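You operate a simulated robot arm through the tools that you are given. There is no shell and no other tool.

Carry out the task below with a simulated robot arm. There is one attempt and no reset: what you move stays moved.

JOB
Take the thin green bobbin and leave it on the grey crate top. Then push the upper pack drawer shut. Then push the side pack drawer shut. Then press the small white button two times. Then put the white cup on the blue machine top away on the check bench top. Then put one of the paper balls from the mend bench top on top of the white tag. Then fetch the large black weight from the roll bench top and set it on the rewind bench upper shelf. Then put the white tub in the shallow yellow tray. Then fetch the small green spool and set it on top of the stepped plug. Then pull the ink drawer open. Keep to this order. Set down upright: thin green bobbin, white cup, white tub, small green spool.

It is judged by the outcome, as a careful person would: the job done as asked, and still so three seconds after it is handed in. It fails if anything else is knocked over, pushed out of place, dropped, spilled or broken.

ROBOT AND FRAMES
A 7-joint arm with a two-finger gripper on a trunk, on a base that drives. Base frame: it is fixed to the floor where the robot stands at the start and does not move with it; the origin is under the middle of the robot, x ahead of it, y to its left, z up. Units: m, rad, N and s.
With the tool pointing down near the work surface it reaches from about 0.34 to 0.76 m from the robot's upright axis, wherever it stands. Its first joint turns from -2.496 to 2.496 rad. Places, roughly: check bench top [0.6, 2.5, 0.8]; grey crate top [-4.1, -0.4, 0.6]; ink drawer [5.2, 2.4, 0.3]; large black weight (5x5x3 cm) [-3.5, 7.4, 0.5]; paper ball (5x4x3 cm) [-4.1, 0.2, 0.8]; rewind bench upper shelf (22x88 cm) [-3.94, 4.84, 1.16]; shallow yellow tray inside (16x18 cm) [-4.28, 3.14, 0.8]; side pack drawer [0.4, -0.7, 0.6]; small green spool (6x6x8 cm) [-4.1, 2.7, 1.2]; small white button [0.8, -0.7, 0.8]; stepped plug (8x8x10 cm) [-3.9, 6.3, 1.2]; thin green bobbin (8x8x8 cm) [0.6, -0.1, 0.8]; upper pack drawer [0.5, -0.2, 0.6]; white cup (9x9x12 cm) [2, 0.2, 1.1]; white tag [-4.25, 0.25, 0.75]; white tub (6x6x7 cm) [-4.1, 3.1, 0.5]. Payload 2.45 kg.
Tool frame: the origin (TCP) lies between the finger pads and is the grasp point; the fingertips stand 0.026 m ahead of it; z points along the fingers, y is the line along which they close. The gripper opens to 0.096 m. The gripper's body begins 0.069 m behind the TCP.
Orientation is that of the tool frame in the base frame, as [roll, pitch, yaw] about the fixed x, y, z axes, in that order (R = Rz(yaw) Ry(pitch) Rx(roll)). With the fingers straight down and closing along the base's y, the tool's x points along the base's -x, its y along +y and its z along -z.

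CONTROLS
- The arm moves only by the tool drive_tool. Its arguments are lists of equal length, an entry for each row: "dp": the shift along the tool's x, y, z in units of 250 mm (1.0 is 250 mm), a list of three; "turn": the turn, a rotation vector about the tool's x, y, z in units of 60 degrees (1.0 is 60 degrees), a list of three. In form: {"dp": [[x, y, z], ...], "turn": [[wx, wy, wz], ...]}. A call has 1 to 20 rows; each row is the pose to reach, as a shift and turn from the pose commanded when the call began, along the tool's axes at that moment. "gripper" is the gripper command, from -1 (fully open) to 1 (shut), values between in proportion, set as the call begins (left out, the last holds). A call with a number of a shift or a turn outside -1 to 1 is refused whole. Rows are played at 5 a second. More than 0.05 m and 0.15 rad between two rows, or a gripper value outside its range, and nothing of the call is played. Where a pose cannot be reached the arm comes as near as it can. A force on the tool above 40 N (or 10 N above the force at the start of the call, whichever is more), or a blocked arm, ends the call early, and 0.2 s more pass. Each finger halts on what it meets, pressing with about 31 N; the grip force reading is that of the motor and also rises with nothing between the fingers. The clock runs only during rows and for 0.2 s after the last one: add rows that repeat a pose to give the fingers time. The reply holds the time, the measured pose of the TCP, the force on the tool along the base axes, the opening and the grip force, in the units named above and with some noise, with the torque about the TCP (base axes, N m) and any sound that the robot's microphone picked up, and new pictures: "views" is both (left out), scene, wrist or none.
- Cameras (640 x 400 px; columns grow to the right, rows downward): "scene" is now at [0.018, 0.1307, 1.4229]; the picture's right is [-0.61, -0.79, 0.00], its down [-0.52, 0.40, -0.75] and it looks along [0.59, -0.46, -0.66] (base axes); focal length 285 px, centre (320, 200). "wrist" rides on the gripper at [0.082, 0.003, -0.098] in the tool frame; the picture's right is [-0.04, 1.00, 0.00], its down [-0.73, -0.03, -0.68] and it looks along [-0.68, -0.03, 0.73] (tool axes); focal length 256 px, centre (320, 200). There is no depth. A picture from a camera that has moved, and an enlarged one, comes with that camera's place and axes in the base frame and with its lens.
- raise_lower(by): slides the trunk up (or, below 0, down) by that many m; the arm and the scene camera ride with it, the base frame stays. It gives what a move gives, with no picture.
- roll_base(legs): drives the robot by 1 to 6 legs, each [ahead, turn to the left] in m and rad, along the robot's own axes; the way and the turn of a leg run together, so that a leg with both is an arc; at most 1.5 m and 3.142 rad a leg. The arm and the cameras ride along, it lands a little off, and it stops where it bumps. It gives what a move gives, and a new picture of the scene camera.
- pan_tilt(pan, tilt): turns the head with the scene camera to pan (to the left, within 2.705 rad either way) and tilt (down, from -0.506 to 1.204), counted from straight ahead of the robot. It gives what a move gives, and a new picture of the scene camera.
- inspect(camera, box): a new picture of the part [left, top, right, bottom] of that camera's present view, enlarged. The clock stands still meanwhile.
- hand_in(): hands the job in; it is judged then, once.

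Places have to be worked out from the pictures, the camera data and where the tool is seen. Open the gripper and draw the arm clear of the work before you hand the job in, unless the task says otherwise.

The tools are called after ">>>" as name(argument=value, ...) on one line, values as JSON. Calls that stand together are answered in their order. drive_tool: Moves the arm, as the interface text tells. Its arguments: {"type":"object","properties":{"dp":{"type":"array"},"turn":{"type":"array"},"gripper":{"type":"number"},"views":{"type":"string","enum":["both","scene","wrist","none"]}},"required":["dp","turn"]} The other tools are called the same way: raise_lower (by) slides the trunk up or down; roll_base (legs) drives the base; pan_tilt (pan, tilt) turns the head that bears the scene camera; inspect (camera, box) takes an enlarged picture of a part of a camera's view; hand_in () hands the job in.

At the start:

```text
time: 0.0
eef_pos: [0.4272, -0.2798, 1.1488]
orientation: [3.141, -0.001, -3.14]
wrist_force: [0.8, -1.1, 1.0]
moment: [-0.02, 0.03, 0.0]
width: 0.096
grasp_force: 0.1
trunk travel left (down, up): [-0.467, 0.173]
robot x, y, heading: [0.0053, 0.0005, 0.004]
head pan, tilt: [-0.658, 0.723]
```

scene: 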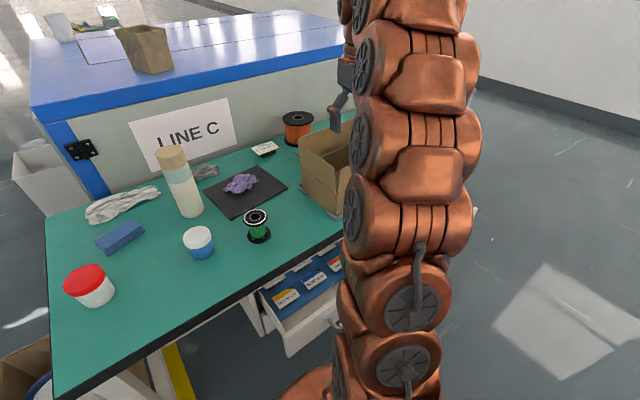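
wrist: 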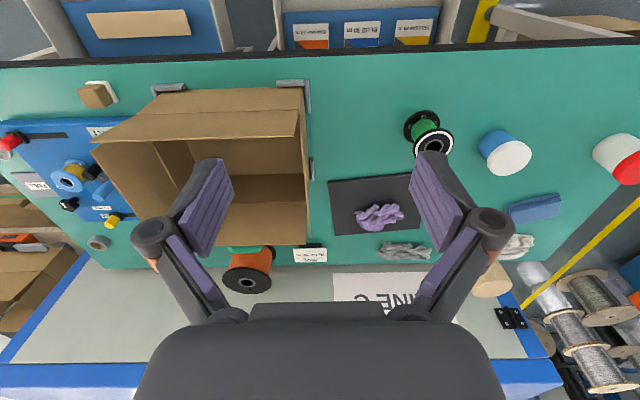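

I'll start by looking closely at the bobbin and the surroundings before moving anything.

>>> inspect(camera="wrist", box=[340, 60, 640, 260])

>>> inspect(camera="wrist", box=[0, 60, 340, 300])

>>> inspect(camera="scene", box=[160, 100, 360, 360])

```text
2.00 times, centred on (490, 160) of wrist
camera zoom: at [0.3447, -0.277, 1.2462], right [0.04, 1.0, 0.0], down [0.73, -0.03, 0.68], along [0.68, -0.03, -0.73], focal length 512 px, centre (-20, 280)
```

zoom: 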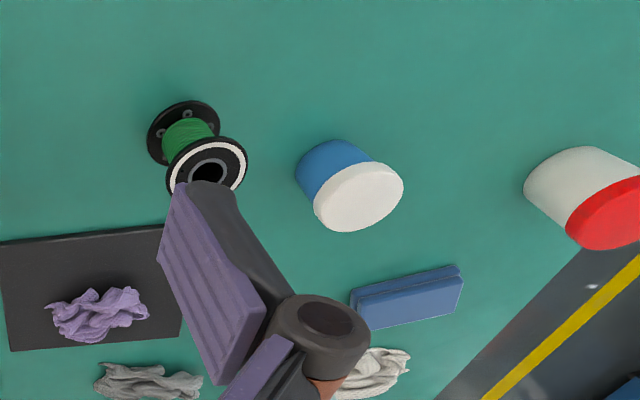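

```text
1.67 times, centred on (170, 180) of wrist
camera zoom: at [0.3447, -0.277, 1.2462], right [0.04, 1.0, 0.0], down [0.73, -0.03, 0.68], along [0.68, -0.03, -0.73], focal length 427 px, centre (570, 233)
```

zoom: 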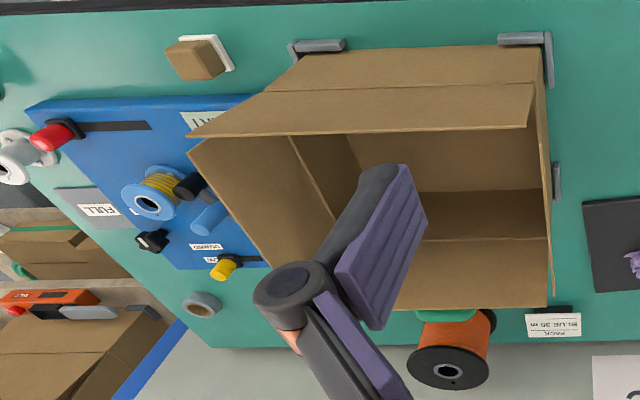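

```text
1.54 times, centred on (260, 230) of scene
camera zoom: at [0.018, 0.1307, 1.4229], right [-0.61, -0.79, 0.0], down [-0.52, 0.4, -0.75], along [0.59, -0.46, -0.66], focal length 438 px, centre (412, 154)
```

zoom: 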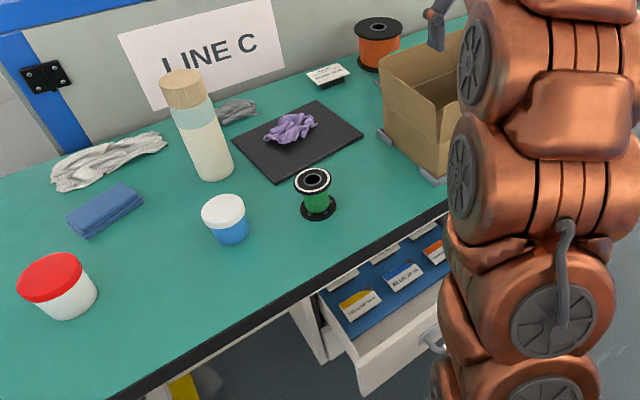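

The bobbin stands at about [0.60, -0.08], flanges about 8 cm across. Before moving I'll survey the room with the head to learn obstacles for the drives.

>>> pan_tilt(pan=0.0, tilt=0.45)

>>> pan_tilt(pan=1.2, tilt=0.35)

>>> pan_tilt(pan=2.4, tilt=0.3)

>>> pan_tilt(pan=-2.6, tilt=0.3)

>>> pan_tilt(pan=-1.3, tilt=0.6)

```text
time: 1.0
eef_pos: [0.4257, -0.2811, 1.1487]
orientation: [3.141, 0.0, -3.139]
wrist_force: [0.5, -0.1, 0.0]
moment: [0.0, 0.04, 0.0]
width: 0.096
grasp_force: 0.1
trunk travel left (down, up): [-0.467, 0.173]
robot x, y, heading: [-0.0032, 0.0005, -0.001]
head pan, tilt: [0.0, 0.45]
camera scene: at [0.0434, 0.1821, 1.4469], right [0.0, -1.0, 0.0], down [-0.44, 0.0, -0.9], along [0.9, 0.0, -0.44], focal length 285 px, centre (320, 200)
```

scene: 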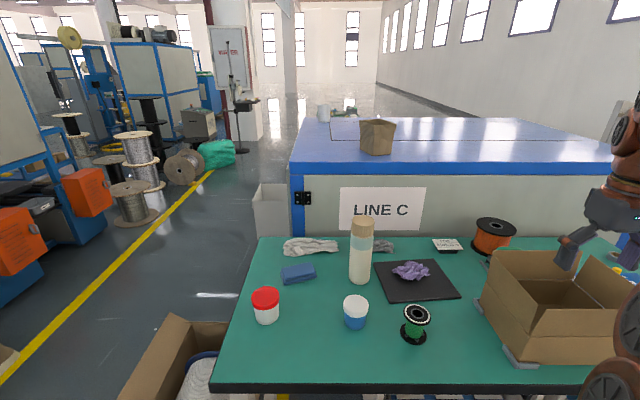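

```text
time: 2.4
eef_pos: [0.4257, -0.2816, 1.1494]
orientation: [-3.141, 0.0, -3.14]
wrist_force: [-0.9, 0.1, -0.7]
moment: [0.04, 0.0, -0.01]
width: 0.0957
grasp_force: 0.1
trunk travel left (down, up): [-0.467, 0.173]
robot x, y, heading: [0.0028, -0.003, -0.002]
head pan, tilt: [1.201, 0.351]
camera scene: at [-0.0148, 0.2689, 1.4562], right [0.93, -0.36, 0.0], down [-0.12, -0.32, -0.94], along [0.34, 0.88, -0.34], focal length 285 px, centre (320, 200)
```

scene: 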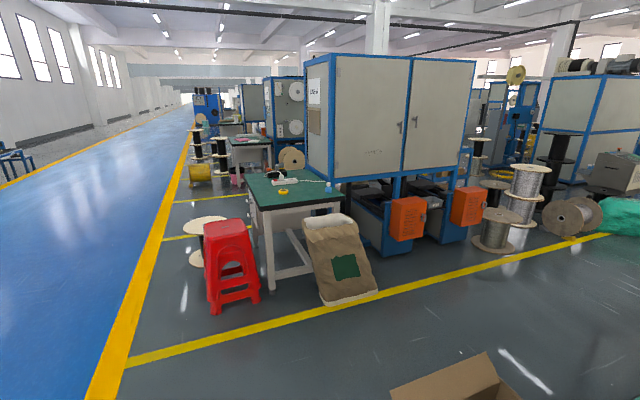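

```text
time: 3.8
eef_pos: [0.426, -0.2803, 1.1485]
orientation: [-3.141, 0.001, -3.14]
wrist_force: [-0.1, 0.2, 0.2]
moment: [-0.05, 0.0, 0.02]
width: 0.0959
grasp_force: 0.1
trunk travel left (down, up): [-0.467, 0.173]
robot x, y, heading: [0.0019, -0.0006, -0.001]
head pan, tilt: [2.4, 0.3]
camera scene: at [-0.1173, 0.2453, 1.4609], right [0.68, 0.74, 0.0], down [0.22, -0.2, -0.96], along [-0.7, 0.65, -0.3], focal length 285 px, centre (320, 200)
```

scene: 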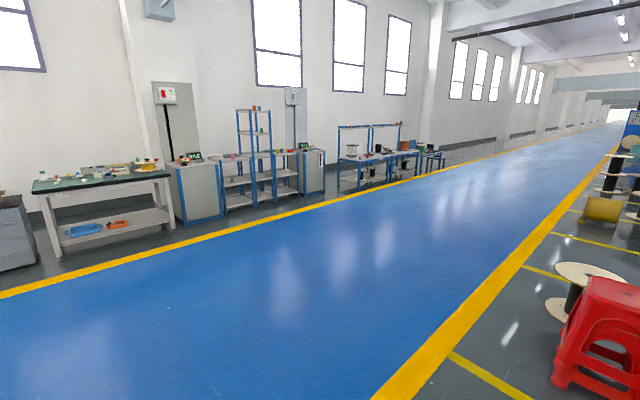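

```text
time: 7.8
eef_pos: [0.4254, -0.2802, 1.1491]
orientation: [-3.141, 0.0, -3.139]
wrist_force: [-0.1, 0.9, 0.3]
moment: [0.0, -0.01, 0.02]
width: 0.0961
grasp_force: 0.1
trunk travel left (down, up): [-0.467, 0.173]
robot x, y, heading: [-0.0021, 0.0012, -0.001]
head pan, tilt: [-2.601, 0.3]
camera scene: at [-0.1285, 0.134, 1.4609], right [-0.52, 0.86, 0.0], down [0.25, 0.15, -0.96], along [-0.82, -0.49, -0.3], focal length 285 px, centre (320, 200)
```

scene: 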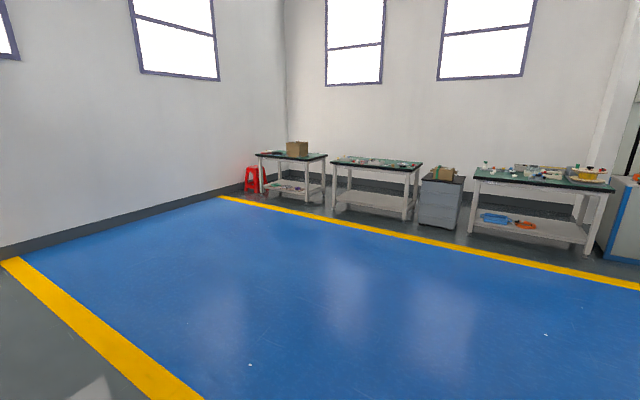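

```text
time: 9.2
eef_pos: [0.4256, -0.2805, 1.1472]
orientation: [3.14, 0.0, -3.14]
wrist_force: [0.0, -0.5, 0.7]
moment: [0.01, -0.01, 0.0]
width: 0.096
grasp_force: 0.0
trunk travel left (down, up): [-0.467, 0.173]
robot x, y, heading: [-0.0064, 0.0004, -0.001]
head pan, tilt: [-1.3, 0.6]
camera scene: at [-0.0249, 0.0969, 1.4334], right [-0.96, -0.27, 0.0], down [-0.15, 0.54, -0.83], along [0.22, -0.8, -0.56], focal length 285 px, centre (320, 200)
```

scene: 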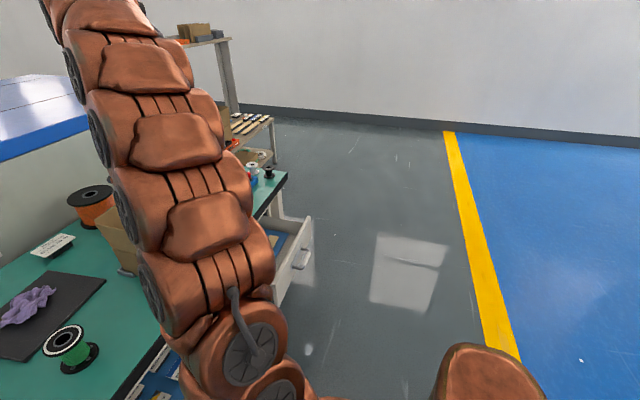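

The survey shows the aisle behind the robot and benches along x≈-4. Now I move the open gripper to hover over the bobbin at about [0.60, -0.075, 1.0] to refine its position with the wrist camera.

>>> drive_tool(dp=[[-0.0875, 0.1025, 0.075], [-0.175, 0.205, 0.15], [-0.2625, 0.3075, 0.225], [-0.35, 0.41, 0.3], [-0.4375, 0.5125, 0.375], [-0.525, 0.615, 0.45], [-0.6125, 0.7175, 0.525], [-0.7, 0.82, 0.6], [-0.7, 0.82, 0.6]], turn=[[0, 0, 0], [0, 0, 0], [0, 0, 0], [0, 0, 0], [0, 0, 0], [0, 0, 0], [0, 0, 0], [0, 0, 0], [0, 0, 0]], gripper=-1)

>>> pan_tilt(pan=-0.3, tilt=0.7)

```text
time: 11.2
eef_pos: [0.6004, -0.075, 0.9964]
orientation: [3.14, 0.001, -3.14]
wrist_force: [-0.1, 0.0, -0.9]
moment: [0.01, -0.02, -0.01]
width: 0.0958
grasp_force: 0.0
trunk travel left (down, up): [-0.467, 0.173]
robot x, y, heading: [0.0004, -0.001, 0.004]
head pan, tilt: [-1.3, 0.6]
camera scene: at [-0.0248, 0.0971, 1.4334], right [-0.96, -0.27, 0.0], down [-0.15, 0.54, -0.83], along [0.22, -0.8, -0.56], focal length 285 px, centre (320, 200)
camera wrist: at [0.5189, -0.0715, 1.0941], right [0.04, 1.0, 0.0], down [0.73, -0.03, 0.68], along [0.68, -0.03, -0.73], focal length 256 px, centre (320, 200)
```

scene: 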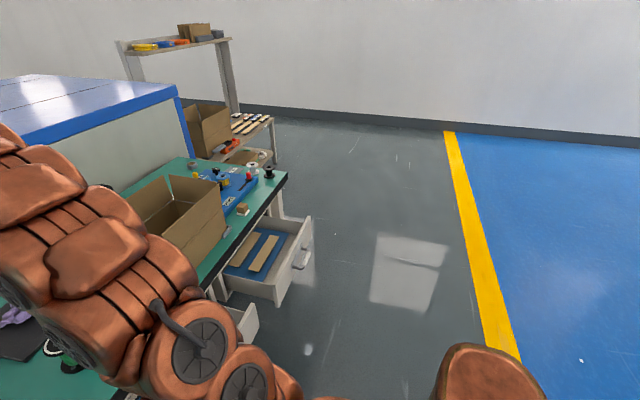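
wrist: 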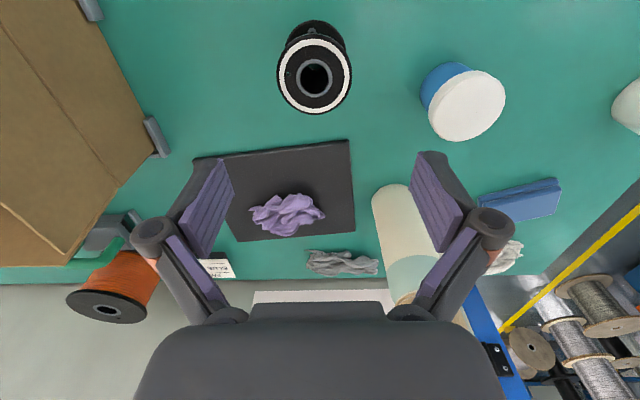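

```text
time: 12.5
eef_pos: [0.5986, -0.076, 0.9964]
orientation: [-3.141, 0.0, -3.14]
wrist_force: [-0.4, 0.4, 0.3]
moment: [0.01, -0.01, 0.01]
width: 0.0959
grasp_force: 0.0
trunk travel left (down, up): [-0.467, 0.173]
robot x, y, heading: [-0.0039, -0.0057, 0.004]
head pan, tilt: [-0.3, 0.7]
camera scene: at [0.0327, 0.1571, 1.4248], right [-0.3, -0.96, 0.0], down [-0.62, 0.19, -0.77], along [0.73, -0.23, -0.64], focal length 285 px, centre (320, 200)
```

scene: 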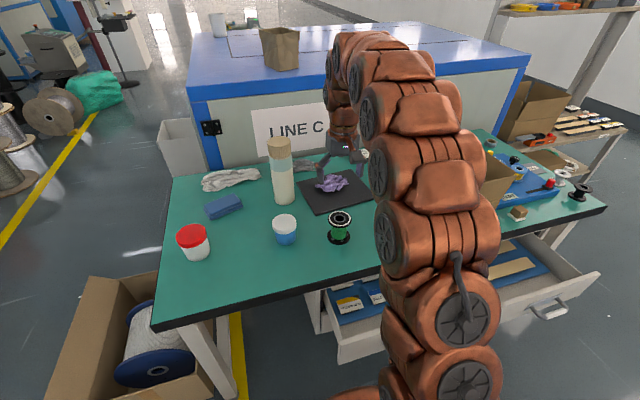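

The bobbin's axis is at about [0.601, -0.083], top near 0.835, table at about 0.75. I centre over it and go down to just above its top to check alignment.

>>> drive_tool(dp=[[0, -0.01, 0.12], [-0.002, -0.02, 0.24], [-0.004, -0.03, 0.36], [-0.006, -0.034, 0.46], [-0.006, -0.034, 0.46]], turn=[[0, 0, 0], [0, 0, 0], [0, 0, 0], [0, 0, 0], [0, 0, 0]])

```text
time: 13.7
eef_pos: [0.6011, -0.0843, 0.8835]
orientation: [3.14, 0.001, -3.14]
wrist_force: [0.8, 0.2, -0.5]
moment: [0.03, -0.02, 0.0]
width: 0.0959
grasp_force: 0.0
trunk travel left (down, up): [-0.467, 0.173]
robot x, y, heading: [0.0025, -0.0034, 0.003]
head pan, tilt: [-0.3, 0.7]
camera scene: at [0.0327, 0.1571, 1.4248], right [-0.3, -0.96, 0.0], down [-0.62, 0.19, -0.76], along [0.73, -0.23, -0.64], focal length 285 px, centre (320, 200)
camera wrist: at [0.5199, -0.0803, 0.9813], right [0.04, 1.0, 0.0], down [0.73, -0.03, 0.68], along [0.68, -0.03, -0.73], focal length 256 px, centre (320, 200)
```

scene: 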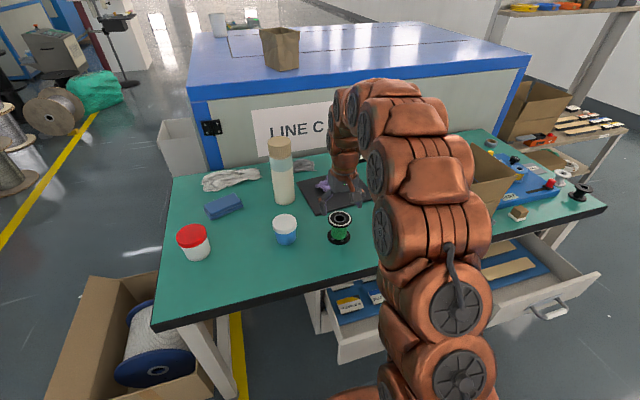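
wrist: 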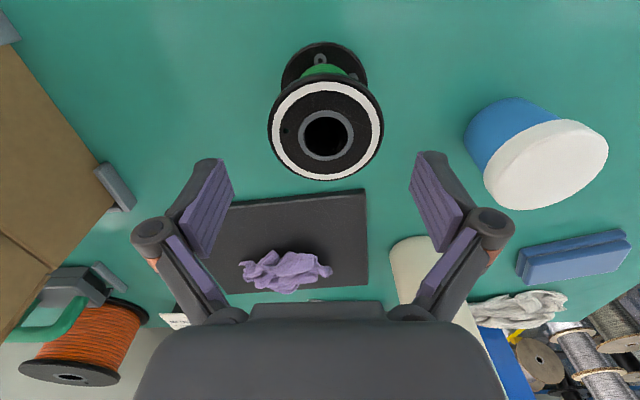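

The bobbin's top centre reads about [0.600, -0.081, 0.83]; alignment is good. I lower so that the pads cover both flanges (TCP ≈0.781), tips a few mm off the table.

>>> drive_tool(dp=[[0.002, 0.012, 0.1], [0.004, 0.012, 0.2], [0.004, 0.012, 0.3], [0.004, 0.012, 0.37], [0.004, 0.012, 0.41], [0.004, 0.012, 0.41]], turn=[[0, 0, 0], [0, 0, 0], [0, 0, 0], [0, 0, 0], [0, 0, 0], [0, 0, 0]])

```text
time: 15.0
eef_pos: [0.6007, -0.08, 0.7851]
orientation: [-3.14, 0.012, -3.141]
wrist_force: [-9.5, 0.7, 26.1]
moment: [0.04, -0.47, 0.02]
width: 0.097
grasp_force: 0.1
trunk travel left (down, up): [-0.467, 0.173]
robot x, y, heading: [-0.0019, 0.004, -0.001]
head pan, tilt: [-0.3, 0.7]
stopped in row 6: the force on the tool passed its limit at 45 N (the readings are from after the stop); the commanded pose is now the measured one
camera scene: at [0.0308, 0.1574, 1.4251], right [-0.3, -0.96, 0.0], down [-0.61, 0.19, -0.77], along [0.73, -0.23, -0.64], focal length 285 px, centre (320, 200)
camera wrist: at [0.5198, -0.0769, 0.8823], right [0.04, 1.0, 0.0], down [0.73, -0.03, 0.69], along [0.69, -0.03, -0.73], focal length 256 px, centre (320, 200)
```

scene: 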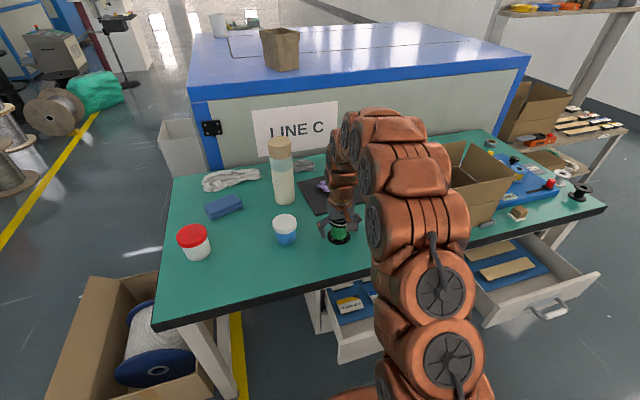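
wrist: 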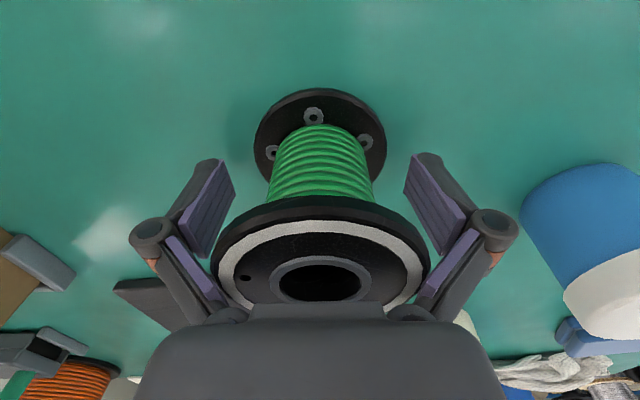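

The stop came with about 26 N: the top flange is wedged against the narrower inner finger links, not the pads. I back off 4 cm so the top flange sits at the pads, and then close on the flange rim.

>>> drive_tool(dp=[[0, 0, -0.08], [0, 0, -0.16], [0, 0, -0.16]], turn=[[0, 0, 0], [0, 0, 0], [0, 0, 0]])

>>> inspect(camera="wrist", box=[120, 60, 520, 310])

```text
time: 15.8
eef_pos: [0.6019, -0.0793, 0.8239]
orientation: [-3.14, 0.007, -3.139]
wrist_force: [-0.5, -0.1, 0.6]
moment: [0.0, 0.0, -0.01]
width: 0.096
grasp_force: 0.1
trunk travel left (down, up): [-0.467, 0.173]
robot x, y, heading: [0.0029, 0.0026, -0.003]
head pan, tilt: [-0.3, 0.7]
camera scene: at [0.0327, 0.1571, 1.4247], right [-0.3, -0.96, 0.0], down [-0.62, 0.19, -0.76], along [0.73, -0.23, -0.64], focal length 285 px, centre (320, 200)
camera wrist: at [0.5201, -0.0767, 0.9208], right [0.04, 1.0, 0.0], down [0.73, -0.03, 0.68], along [0.68, -0.03, -0.73], focal length 256 px, centre (320, 200)
```

scene: 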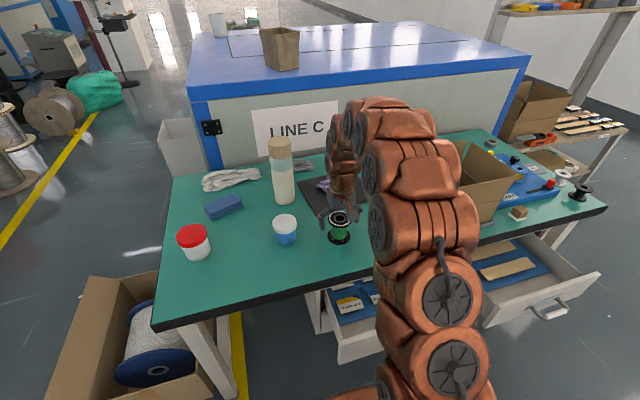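
wrist: 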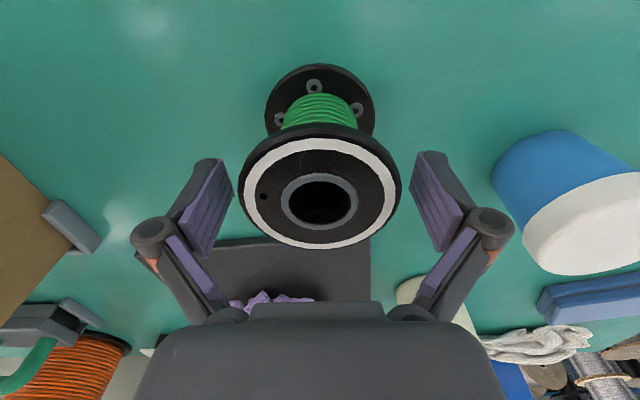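

```text
1.60 times, centred on (320, 185) of wrist
camera zoom: at [0.5201, -0.0767, 0.9208], right [0.04, 1.0, 0.0], down [0.73, -0.03, 0.68], along [0.68, -0.03, -0.73], focal length 410 px, centre (320, 224)
```

zoom: 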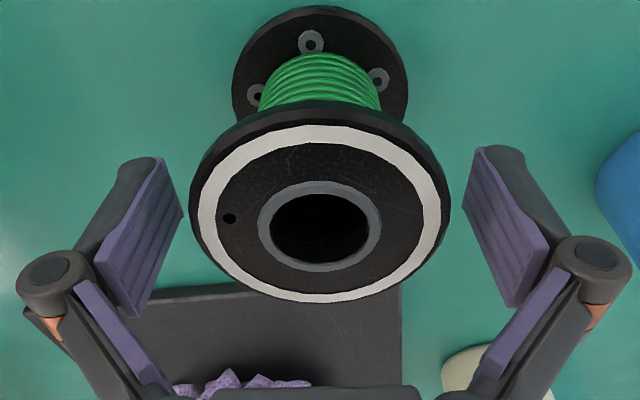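

The top flange is centred between the pads. I close the gripper and wait for the fingers.

>>> drive_tool(dp=[[0, 0, 0], [0, 0, 0], [0, 0, 0], [0, 0, 0], [0, 0, 0]], turn=[[0, 0, 0], [0, 0, 0], [0, 0, 0], [0, 0, 0], [0, 0, 0]], gripper=1, views="wrist")

```text
time: 17.0
eef_pos: [0.6003, -0.0795, 0.824]
orientation: [-3.14, 0.009, -3.138]
wrist_force: [0.9, 0.3, 6.6]
moment: [0.03, 0.03, -0.03]
width: 0.069
grasp_force: 31.2
trunk travel left (down, up): [-0.467, 0.173]
robot x, y, heading: [0.0005, 0.0023, 0.004]
head pan, tilt: [-0.3, 0.7]
camera wrist: at [0.5199, -0.0767, 0.9212], right [0.04, 1.0, 0.0], down [0.73, -0.03, 0.68], along [0.68, -0.03, -0.73], focal length 256 px, centre (320, 200)
```

wrist: 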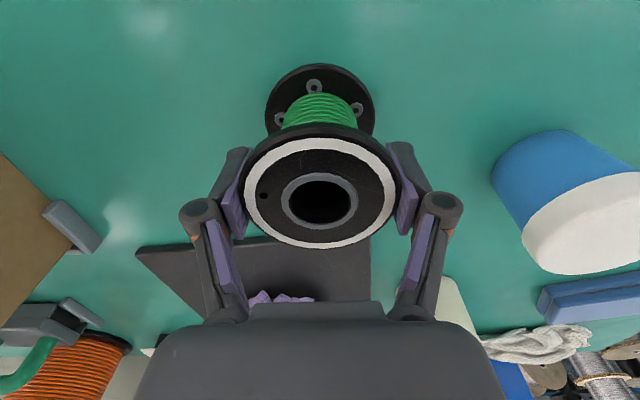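

Gripped at 0.069 m with 31 N. I lift straight up and check it hangs upright.

>>> drive_tool(dp=[[0, 0, -0.05], [0, 0, -0.15], [0, 0, -0.3], [0, 0, -0.45], [0, 0, -0.6], [0, 0, -0.75], [0, 0, -0.85], [0, 0, -0.85]], turn=[[0, 0, 0], [0, 0, 0], [0, 0, 0], [0, 0, 0], [0, 0, 0], [0, 0, 0], [0, 0, 0], [0, 0, 0]])

```text
time: 18.8
eef_pos: [0.5996, -0.0807, 1.0365]
orientation: [3.141, 0.005, -3.139]
wrist_force: [-0.2, 0.3, -1.6]
moment: [-0.01, 0.02, 0.01]
width: 0.0692
grasp_force: 30.9
trunk travel left (down, up): [-0.467, 0.173]
robot x, y, heading: [-0.0023, 0.0007, -0.002]
head pan, tilt: [-0.3, 0.7]
camera scene: at [0.0326, 0.1571, 1.4247], right [-0.3, -0.96, 0.0], down [-0.62, 0.19, -0.76], along [0.73, -0.23, -0.64], focal length 285 px, centre (320, 200)
camera wrist: at [0.5179, -0.0769, 1.1336], right [0.04, 1.0, 0.0], down [0.73, -0.03, 0.68], along [0.68, -0.03, -0.73], focal length 256 px, centre (320, 200)
```

scene: 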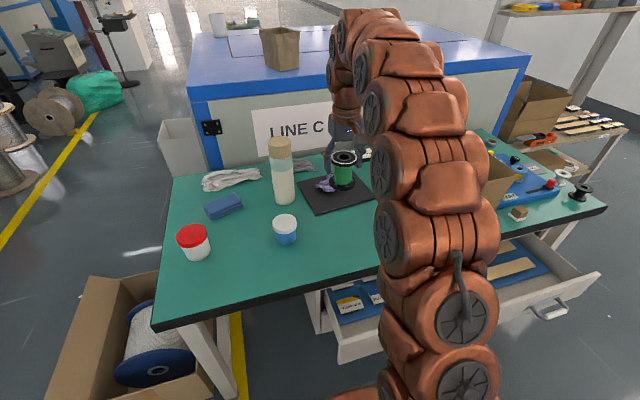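
wrist: 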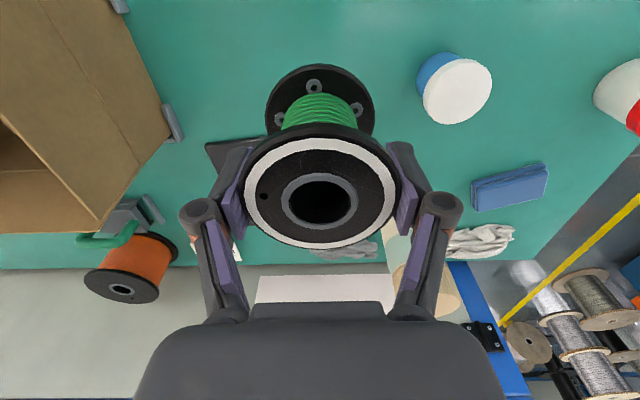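

The bobbin is held upright at z≈1.04. I pull the arm in, then back away from the table and turn toward the grey crate at about [-4.1, -0.4].

>>> drive_tool(dp=[[0.12, 0.04, 0], [0.28, 0.08, 0], [0.44, 0.12, 0], [0.58, 0.18, 0], [0.68, 0.24, 0], [0.68, 0.3, 0]], turn=[[0, 0, 0], [0, 0, 0], [0, 0, 0], [0, 0, 0], [0, 0, 0], [0, 0, 0]], views="none")

>>> roll_base(legs=[[-0.8, 0]])

>>> roll_base(legs=[[0, -2.976]])

>>> pan_tilt(pan=0, tilt=0.45)

```text
time: 20.2
eef_pos: [0.4327, -0.0047, 1.0335]
orientation: [-3.141, 0.007, -3.14]
wrist_force: [-0.2, -1.1, -0.6]
moment: [-0.02, 0.02, 0.04]
width: 0.0689
grasp_force: 30.9
trunk travel left (down, up): [-0.467, 0.173]
robot x, y, heading: [-0.0, 0.0028, 0.003]
head pan, tilt: [-0.3, 0.7]
```

```text
time: 24.5
eef_pos: [-0.3773, -0.0044, 1.0342]
orientation: [-3.139, 0.007, -3.126]
wrist_force: [-0.4, -0.1, -0.3]
moment: [0.0, -0.01, 0.02]
width: 0.0691
grasp_force: 31.2
trunk travel left (down, up): [-0.467, 0.173]
robot x, y, heading: [-0.8134, -0.0051, 0.014]
head pan, tilt: [-0.3, 0.7]
camera scene: at [-0.779, 0.1514, 1.4248], right [-0.28, -0.96, 0.0], down [-0.62, 0.18, -0.76], along [0.73, -0.22, -0.64], focal length 285 px, centre (320, 200)
```

scene: 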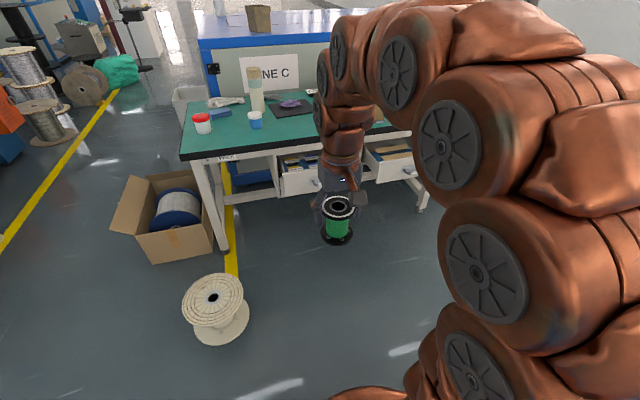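

```text
time: 31.8
eef_pos: [-1.2339, -0.0901, 1.0335]
orientation: [3.139, 0.008, 0.205]
wrist_force: [0.9, 0.2, -0.3]
moment: [0.01, -0.03, 0.01]
width: 0.0692
grasp_force: 30.6
trunk travel left (down, up): [-0.467, 0.173]
robot x, y, heading: [-0.8083, -0.0053, -2.938]
head pan, tilt: [-0.3, 0.7]
camera scene: at [-0.8063, -0.1657, 1.4248], right [0.09, 1.0, 0.0], down [0.64, -0.06, -0.76], along [-0.76, 0.07, -0.64], focal length 285 px, centre (320, 200)
```

scene: 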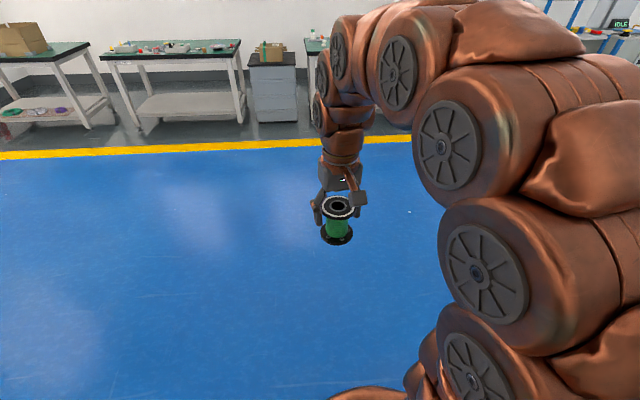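

```text
time: 32.6
eef_pos: [-1.2327, -0.0896, 1.0337]
orientation: [-3.14, 0.007, 0.206]
wrist_force: [0.5, 0.6, -0.5]
moment: [0.0, 0.04, 0.0]
width: 0.0691
grasp_force: 31.0
trunk travel left (down, up): [-0.467, 0.173]
robot x, y, heading: [-0.8071, -0.0072, -2.938]
head pan, tilt: [0.0, 0.45]
camera scene: at [-0.8117, -0.1924, 1.4469], right [-0.2, 0.98, 0.0], down [0.43, 0.09, -0.9], along [-0.88, -0.18, -0.44], focal length 285 px, centre (320, 200)
```

scene: 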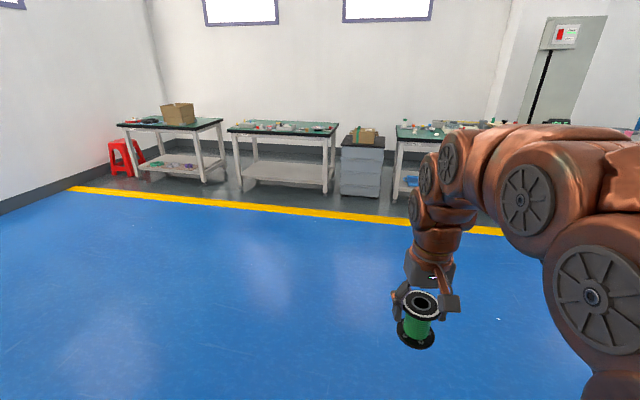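

The way ahead is clear; the grey crate is the drawer cabinet with a cardboard box on top. I drive toward it and look again from nearer.

>>> roll_base(legs=[[1.2, -0.047], [0.9, 0]])

>>> pan_tilt(pan=0, tilt=0.7)

```text
time: 43.0
eef_pos: [-3.2926, -0.4458, 1.035]
orientation: [-3.141, 0.006, 0.172]
wrist_force: [-0.3, -0.9, -1.6]
moment: [-0.02, -0.02, 0.01]
width: 0.0691
grasp_force: 30.5
trunk travel left (down, up): [-0.467, 0.173]
robot x, y, heading: [-2.8681, -0.3778, -2.971]
head pan, tilt: [0.0, 0.45]
camera scene: at [-2.8745, -0.5614, 1.4469], right [-0.17, 0.99, 0.0], down [0.43, 0.07, -0.9], along [-0.89, -0.15, -0.44], focal length 285 px, centre (320, 200)
```

scene: 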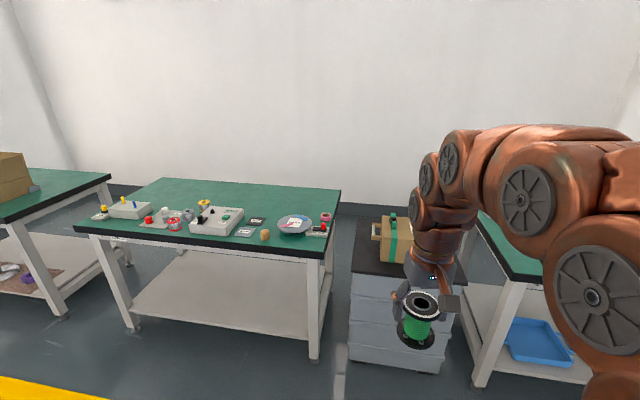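

```text
time: 43.8
eef_pos: [-3.2922, -0.4464, 1.0342]
orientation: [3.141, 0.006, 0.173]
wrist_force: [0.7, -0.4, 0.4]
moment: [-0.03, -0.02, -0.01]
width: 0.0692
grasp_force: 31.3
trunk travel left (down, up): [-0.467, 0.173]
robot x, y, heading: [-2.8636, -0.3758, -2.968]
head pan, tilt: [0.0, 0.7]
camera scene: at [-2.8676, -0.5602, 1.4248], right [-0.17, 0.99, 0.0], down [0.63, 0.11, -0.77], along [-0.75, -0.13, -0.64], focal length 285 px, centre (320, 200)
```

scene: 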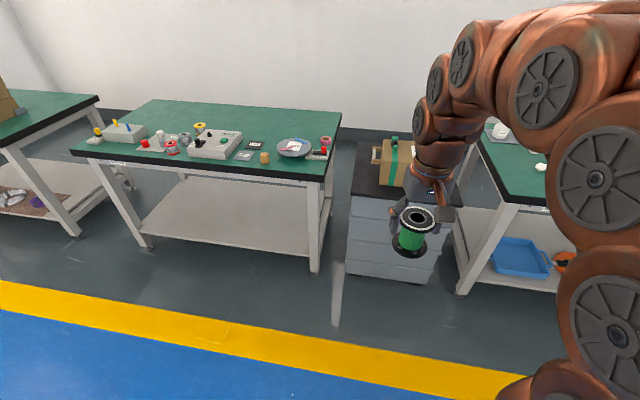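

I zoom on the crate to map its top and the box standing on it.

>>> inspect(camera="scene", box=[330, 120, 480, 300])

>>> inspect(camera="wrist", box=[0, 0, 640, 400])

```text
2.22 times, centred on (405, 210) of scene
camera zoom: at [-2.8676, -0.5602, 1.4248], right [-0.17, 0.99, 0.0], down [0.63, 0.11, -0.77], along [-0.75, -0.13, -0.64], focal length 633 px, centre (131, 178)
```

zoom: 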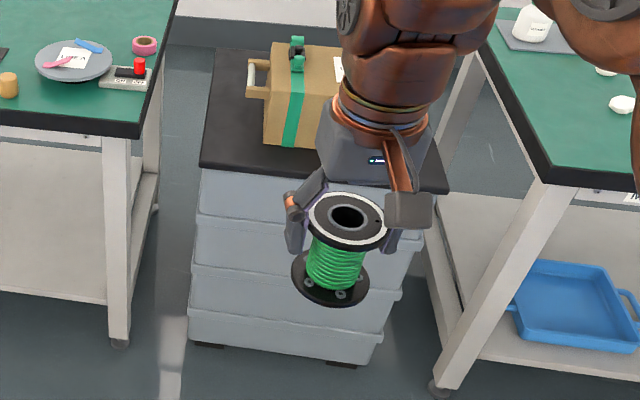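

```text
1.00 times, centred on (320, 200) of wrist (not enlarged: the box is as wide or as high as the picture)
camera zoom: at [-3.2102, -0.4335, 1.1313], right [0.13, -0.99, 0.0], down [-0.72, -0.1, 0.68], along [-0.68, -0.09, -0.73], focal length 256 px, centre (320, 200)
```

zoom: 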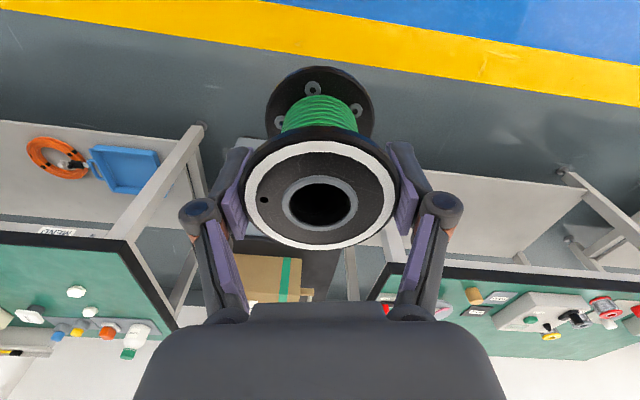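

The crate's black top spans about x -4.38..-3.885, y -0.595..-0.10 at z≈0.614, with the box from about (-3.98, -0.465) backward/right. The free front-left corner around (-3.945, -0.53) fits the bobbin; I drive 0.5 m closer and lower the trunk a bit.

>>> roll_base(legs=[[0.5, 0]])

>>> raise_lower(by=-0.12)

>>> pan_tilt(pan=0.2, tilt=0.85)

```text
time: 46.7
eef_pos: [-3.7766, -0.5317, 1.0335]
orientation: [-3.14, 0.006, 0.175]
wrist_force: [-0.2, 0.7, 0.0]
moment: [0.03, -0.01, 0.0]
width: 0.0691
grasp_force: 30.9
trunk travel left (down, up): [-0.467, 0.173]
robot x, y, heading: [-3.3495, -0.4611, -2.97]
head pan, tilt: [0.0, 0.7]
camera scene: at [-3.3514, -0.6452, 1.4248], right [-0.17, 0.98, 0.0], down [0.63, 0.11, -0.76], along [-0.75, -0.13, -0.64], focal length 285 px, centre (320, 200)
```

scene: 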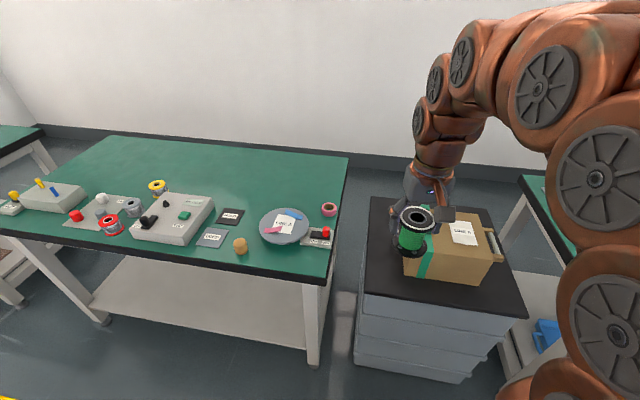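

```text
time: 48.2
eef_pos: [-3.7761, -0.5315, 0.9145]
orientation: [-3.141, 0.007, 0.175]
wrist_force: [-0.4, 0.0, -0.7]
moment: [0.04, 0.03, 0.01]
width: 0.0691
grasp_force: 31.4
trunk travel left (down, up): [-0.347, 0.293]
robot x, y, heading: [-3.352, -0.4603, -2.968]
head pan, tilt: [0.0, 0.7]
```

```text
time: 48.9
eef_pos: [-3.7761, -0.5323, 0.914]
orientation: [-3.14, 0.009, 0.178]
wrist_force: [-0.5, 0.3, 0.0]
moment: [-0.01, -0.02, -0.01]
width: 0.0692
grasp_force: 31.4
trunk travel left (down, up): [-0.347, 0.293]
robot x, y, heading: [-3.3506, -0.4585, -2.966]
head pan, tilt: [0.201, 0.85]
camera scene: at [-3.3406, -0.6591, 1.2925], right [-0.37, 0.93, 0.0], down [0.7, 0.28, -0.66], along [-0.61, -0.24, -0.75], focal length 285 px, centre (320, 200)
```

scene: 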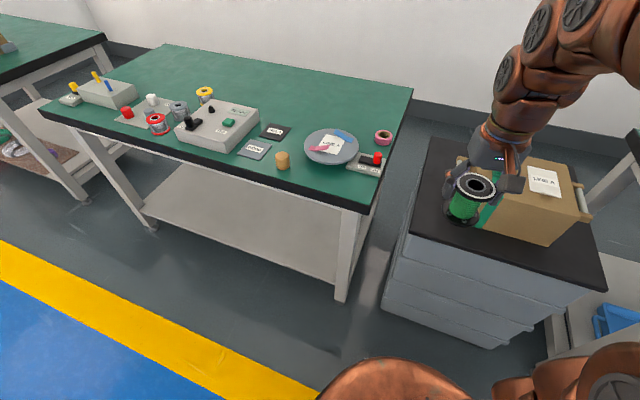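

Refined: board front edge x≈-3.881, left edge y≈-0.590; box front-left corner (-3.966, -0.461). I aim for (-3.94, -0.528), rotating the gripper to yaw≈-0.25 so the finger nearest the box keeps clear of it.

>>> drive_tool(dp=[[-0.13, -0.026, 0], [-0.26, -0.053, 0], [-0.39, -0.08, 0], [-0.52, -0.106, 0.05], [-0.643, -0.132, 0.15], [-0.643, -0.132, 0.3], [-0.643, -0.132, 0.44], [-0.643, -0.132, 0.44]], turn=[[0, 0, 0.08], [0, 0, 0.16], [0, 0, 0.24], [0, 0, 0.32], [0, 0, 0.406], [0, 0, 0.406], [0, 0, 0.406], [0, 0, 0.406]])

>>> inspect(camera="scene", box=[380, 100, 620, 280])

```text
time: 50.7
eef_pos: [-3.9403, -0.5264, 0.8053]
orientation: [3.139, 0.009, -0.249]
wrist_force: [0.5, -0.4, -1.1]
moment: [0.01, 0.01, 0.01]
width: 0.0692
grasp_force: 31.0
trunk travel left (down, up): [-0.347, 0.293]
robot x, y, heading: [-3.3517, -0.4624, -2.968]
head pan, tilt: [0.201, 0.85]
camera scene: at [-3.3406, -0.6591, 1.2925], right [-0.37, 0.93, 0.0], down [0.7, 0.28, -0.66], along [-0.61, -0.24, -0.75], focal length 285 px, centre (320, 200)
camera wrist: at [-3.8609, -0.5499, 0.903], right [-0.29, -0.96, 0.0], down [-0.7, 0.21, 0.68], along [-0.66, 0.19, -0.73], focal length 256 px, centre (320, 200)
```

scene: 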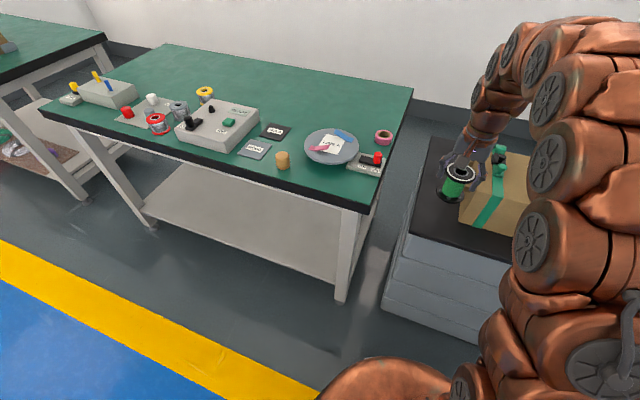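
wrist: 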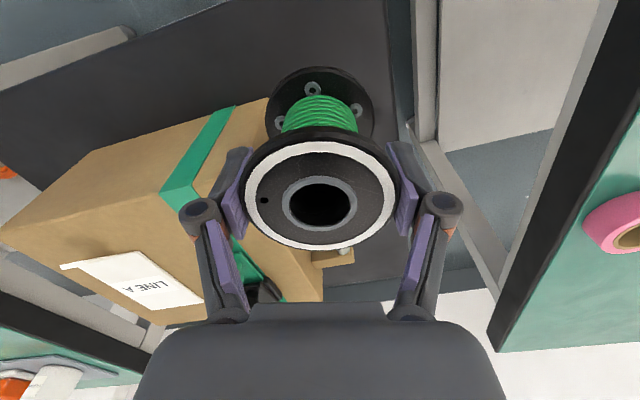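

```text
2.22 times, centred on (500, 190) of scene
camera zoom: at [-3.3406, -0.6591, 1.2925], right [-0.37, 0.93, 0.0], down [0.7, 0.28, -0.66], along [-0.61, -0.24, -0.75], focal length 633 px, centre (-80, 222)
```

zoom: 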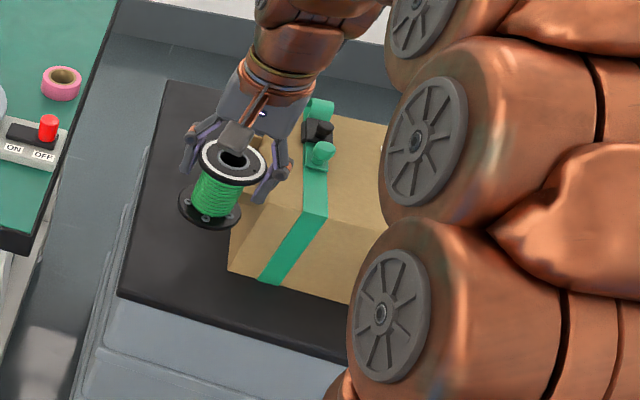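

Clearances to the box and edges look right. I lower until the bobbin is just above the board (TCP ≈0.693).

>>> drive_tool(dp=[[0, 0.01, 0.12], [0, 0.014, 0.24], [0, 0.014, 0.34], [0, 0.014, 0.4], [0, 0.014, 0.44], [0, 0.014, 0.44]], turn=[[0, 0, 0], [0, 0, 0], [0, 0, 0], [0, 0, 0], [0, 0, 0], [0, 0, 0]])

>>> inspect(camera="scene", box=[400, 120, 560, 260])

```text
time: 52.1
eef_pos: [-3.9437, -0.5291, 0.695]
orientation: [3.139, 0.008, -0.25]
wrist_force: [-2.9, 1.3, 9.2]
moment: [0.07, 0.28, -0.04]
width: 0.0726
grasp_force: 31.1
trunk travel left (down, up): [-0.347, 0.293]
robot x, y, heading: [-3.3513, -0.4608, -2.966]
head pan, tilt: [0.201, 0.85]
camera scene: at [-3.3404, -0.659, 1.2924], right [-0.37, 0.93, 0.0], down [0.7, 0.28, -0.66], along [-0.61, -0.24, -0.75], focal length 285 px, centre (320, 200)
camera wrist: at [-3.864, -0.552, 0.7927], right [-0.28, -0.96, 0.0], down [-0.7, 0.21, 0.68], along [-0.66, 0.19, -0.73], focal length 256 px, centre (320, 200)
```

scene: 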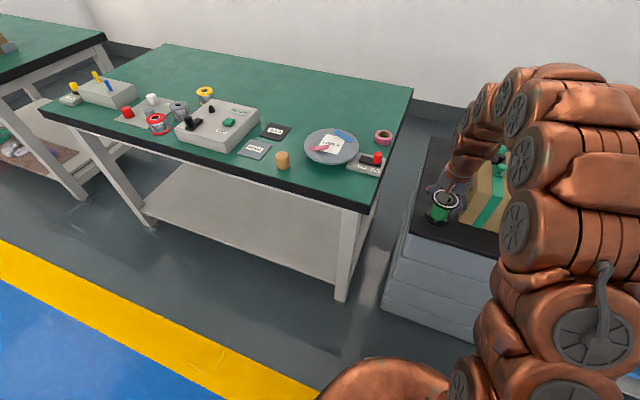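
wrist: 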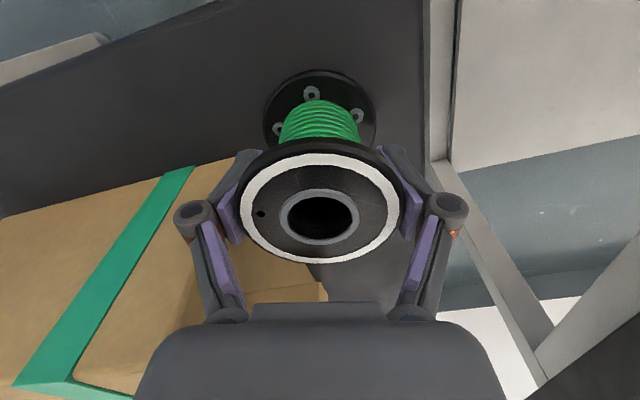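

```text
2.86 times, centred on (480, 190) of scene
camera zoom: at [-3.3404, -0.659, 1.2924], right [-0.37, 0.93, 0.0], down [0.7, 0.28, -0.66], along [-0.61, -0.24, -0.75], focal length 813 px, centre (-137, 229)
```

zoom: 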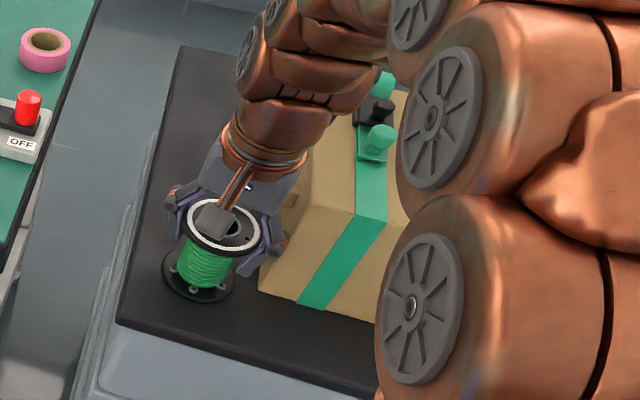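

The bobbin has touched the board (9 N up). I open the fingers to release it.

>>> drive_tool(dp=[[0, 0, -0.008], [0, 0, -0.008], [0, 0, -0.008], [0, 0, -0.008]], turn=[[0, 0, 0], [0, 0, 0], [0, 0, 0], [0, 0, 0]], gripper=-0.9)

>>> inspect(camera="scene", box=[400, 120, 560, 260])

```text
time: 53.1
eef_pos: [-3.9438, -0.5304, 0.6973]
orientation: [3.141, 0.008, -0.249]
wrist_force: [0.8, -0.8, -0.1]
moment: [0.03, 0.01, -0.01]
width: 0.0912
grasp_force: 0.0
trunk travel left (down, up): [-0.347, 0.293]
robot x, y, heading: [-3.3504, -0.4624, -2.962]
head pan, tilt: [0.201, 0.85]
camera scene: at [-3.3406, -0.6591, 1.2925], right [-0.37, 0.93, 0.0], down [0.7, 0.28, -0.66], along [-0.61, -0.24, -0.75], focal length 285 px, centre (320, 200)
camera wrist: at [-3.8638, -0.5525, 0.7944], right [-0.28, -0.96, 0.0], down [-0.7, 0.21, 0.68], along [-0.66, 0.19, -0.73], focal length 256 px, centre (320, 200)
```

scene: 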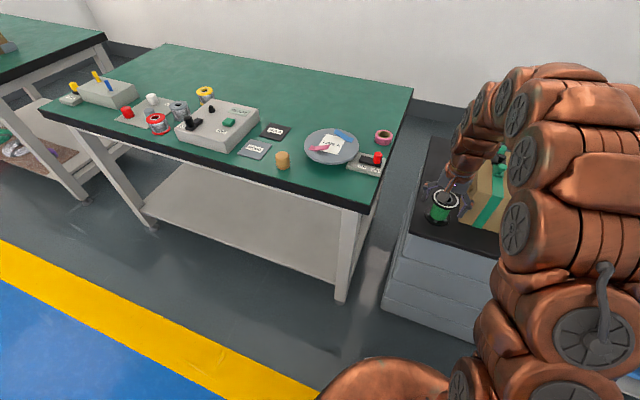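
wrist: 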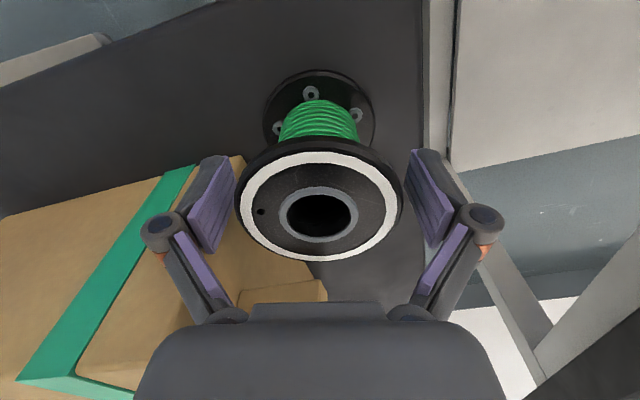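

```text
2.86 times, centred on (480, 190) of scene
camera zoom: at [-3.3406, -0.6591, 1.2925], right [-0.37, 0.93, 0.0], down [0.7, 0.28, -0.66], along [-0.61, -0.24, -0.75], focal length 813 px, centre (-137, 229)
```

zoom: 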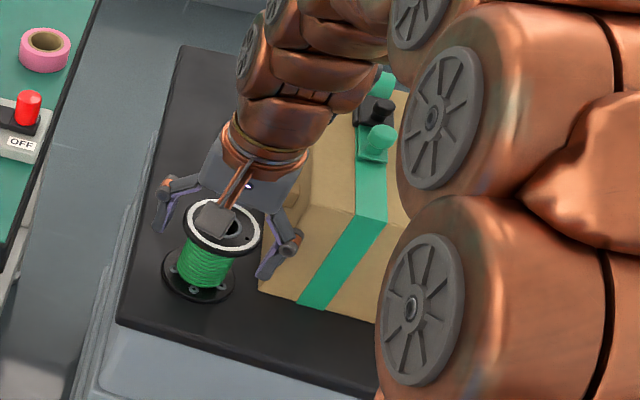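

Released and standing on the board. I rise straight up 0.22 m and check.

>>> drive_tool(dp=[[0, 0, -0.1], [0, 0, -0.25], [0, 0, -0.42], [0, 0, -0.6], [0, 0, -0.78], [0, 0, -0.9], [0, 0, -0.9]], turn=[[0, 0, 0], [0, 0, 0], [0, 0, 0], [0, 0, 0], [0, 0, 0], [0, 0, 0], [0, 0, 0]], views="both")

>>> inspect(camera="scene", box=[400, 120, 560, 260])

```text
time: 54.7
eef_pos: [-3.9418, -0.5263, 0.9239]
orientation: [3.14, 0.007, -0.248]
wrist_force: [0.5, -0.2, -0.9]
moment: [-0.02, 0.04, -0.03]
width: 0.0908
grasp_force: 0.0
trunk travel left (down, up): [-0.347, 0.293]
robot x, y, heading: [-3.3464, -0.4614, -2.969]
head pan, tilt: [0.201, 0.85]
camera scene: at [-3.3406, -0.6591, 1.2925], right [-0.37, 0.93, 0.0], down [0.7, 0.28, -0.66], along [-0.61, -0.24, -0.75], focal length 285 px, centre (320, 200)
camera wrist: at [-3.8634, -0.5492, 1.0218], right [-0.29, -0.96, 0.0], down [-0.7, 0.21, 0.68], along [-0.66, 0.19, -0.73], focal length 256 px, centre (320, 200)
```

scene: 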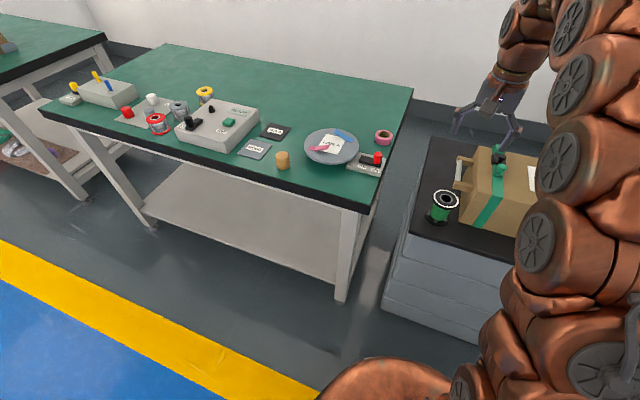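
wrist: 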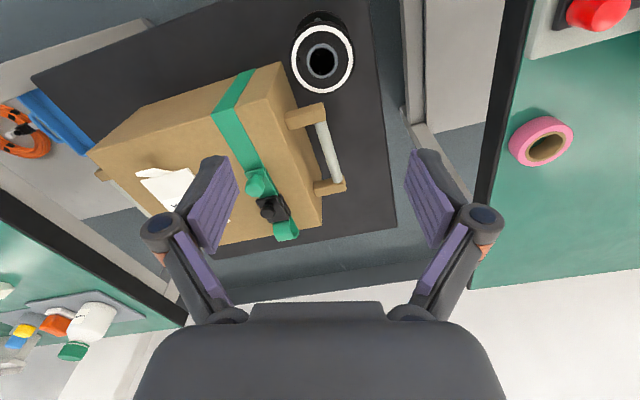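

```text
2.86 times, centred on (480, 190) of scene
camera zoom: at [-3.3406, -0.6591, 1.2925], right [-0.37, 0.93, 0.0], down [0.7, 0.28, -0.66], along [-0.61, -0.24, -0.75], focal length 813 px, centre (-137, 229)
```

zoom: 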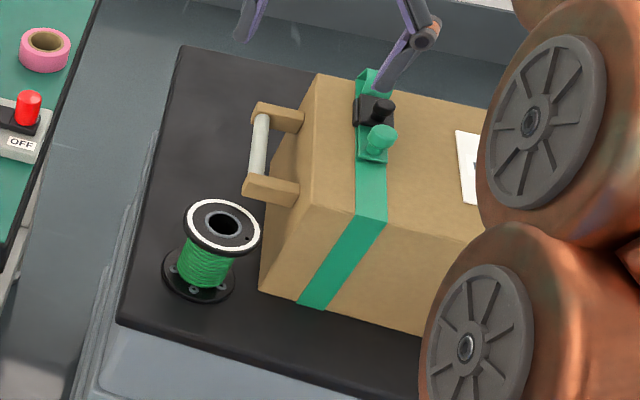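

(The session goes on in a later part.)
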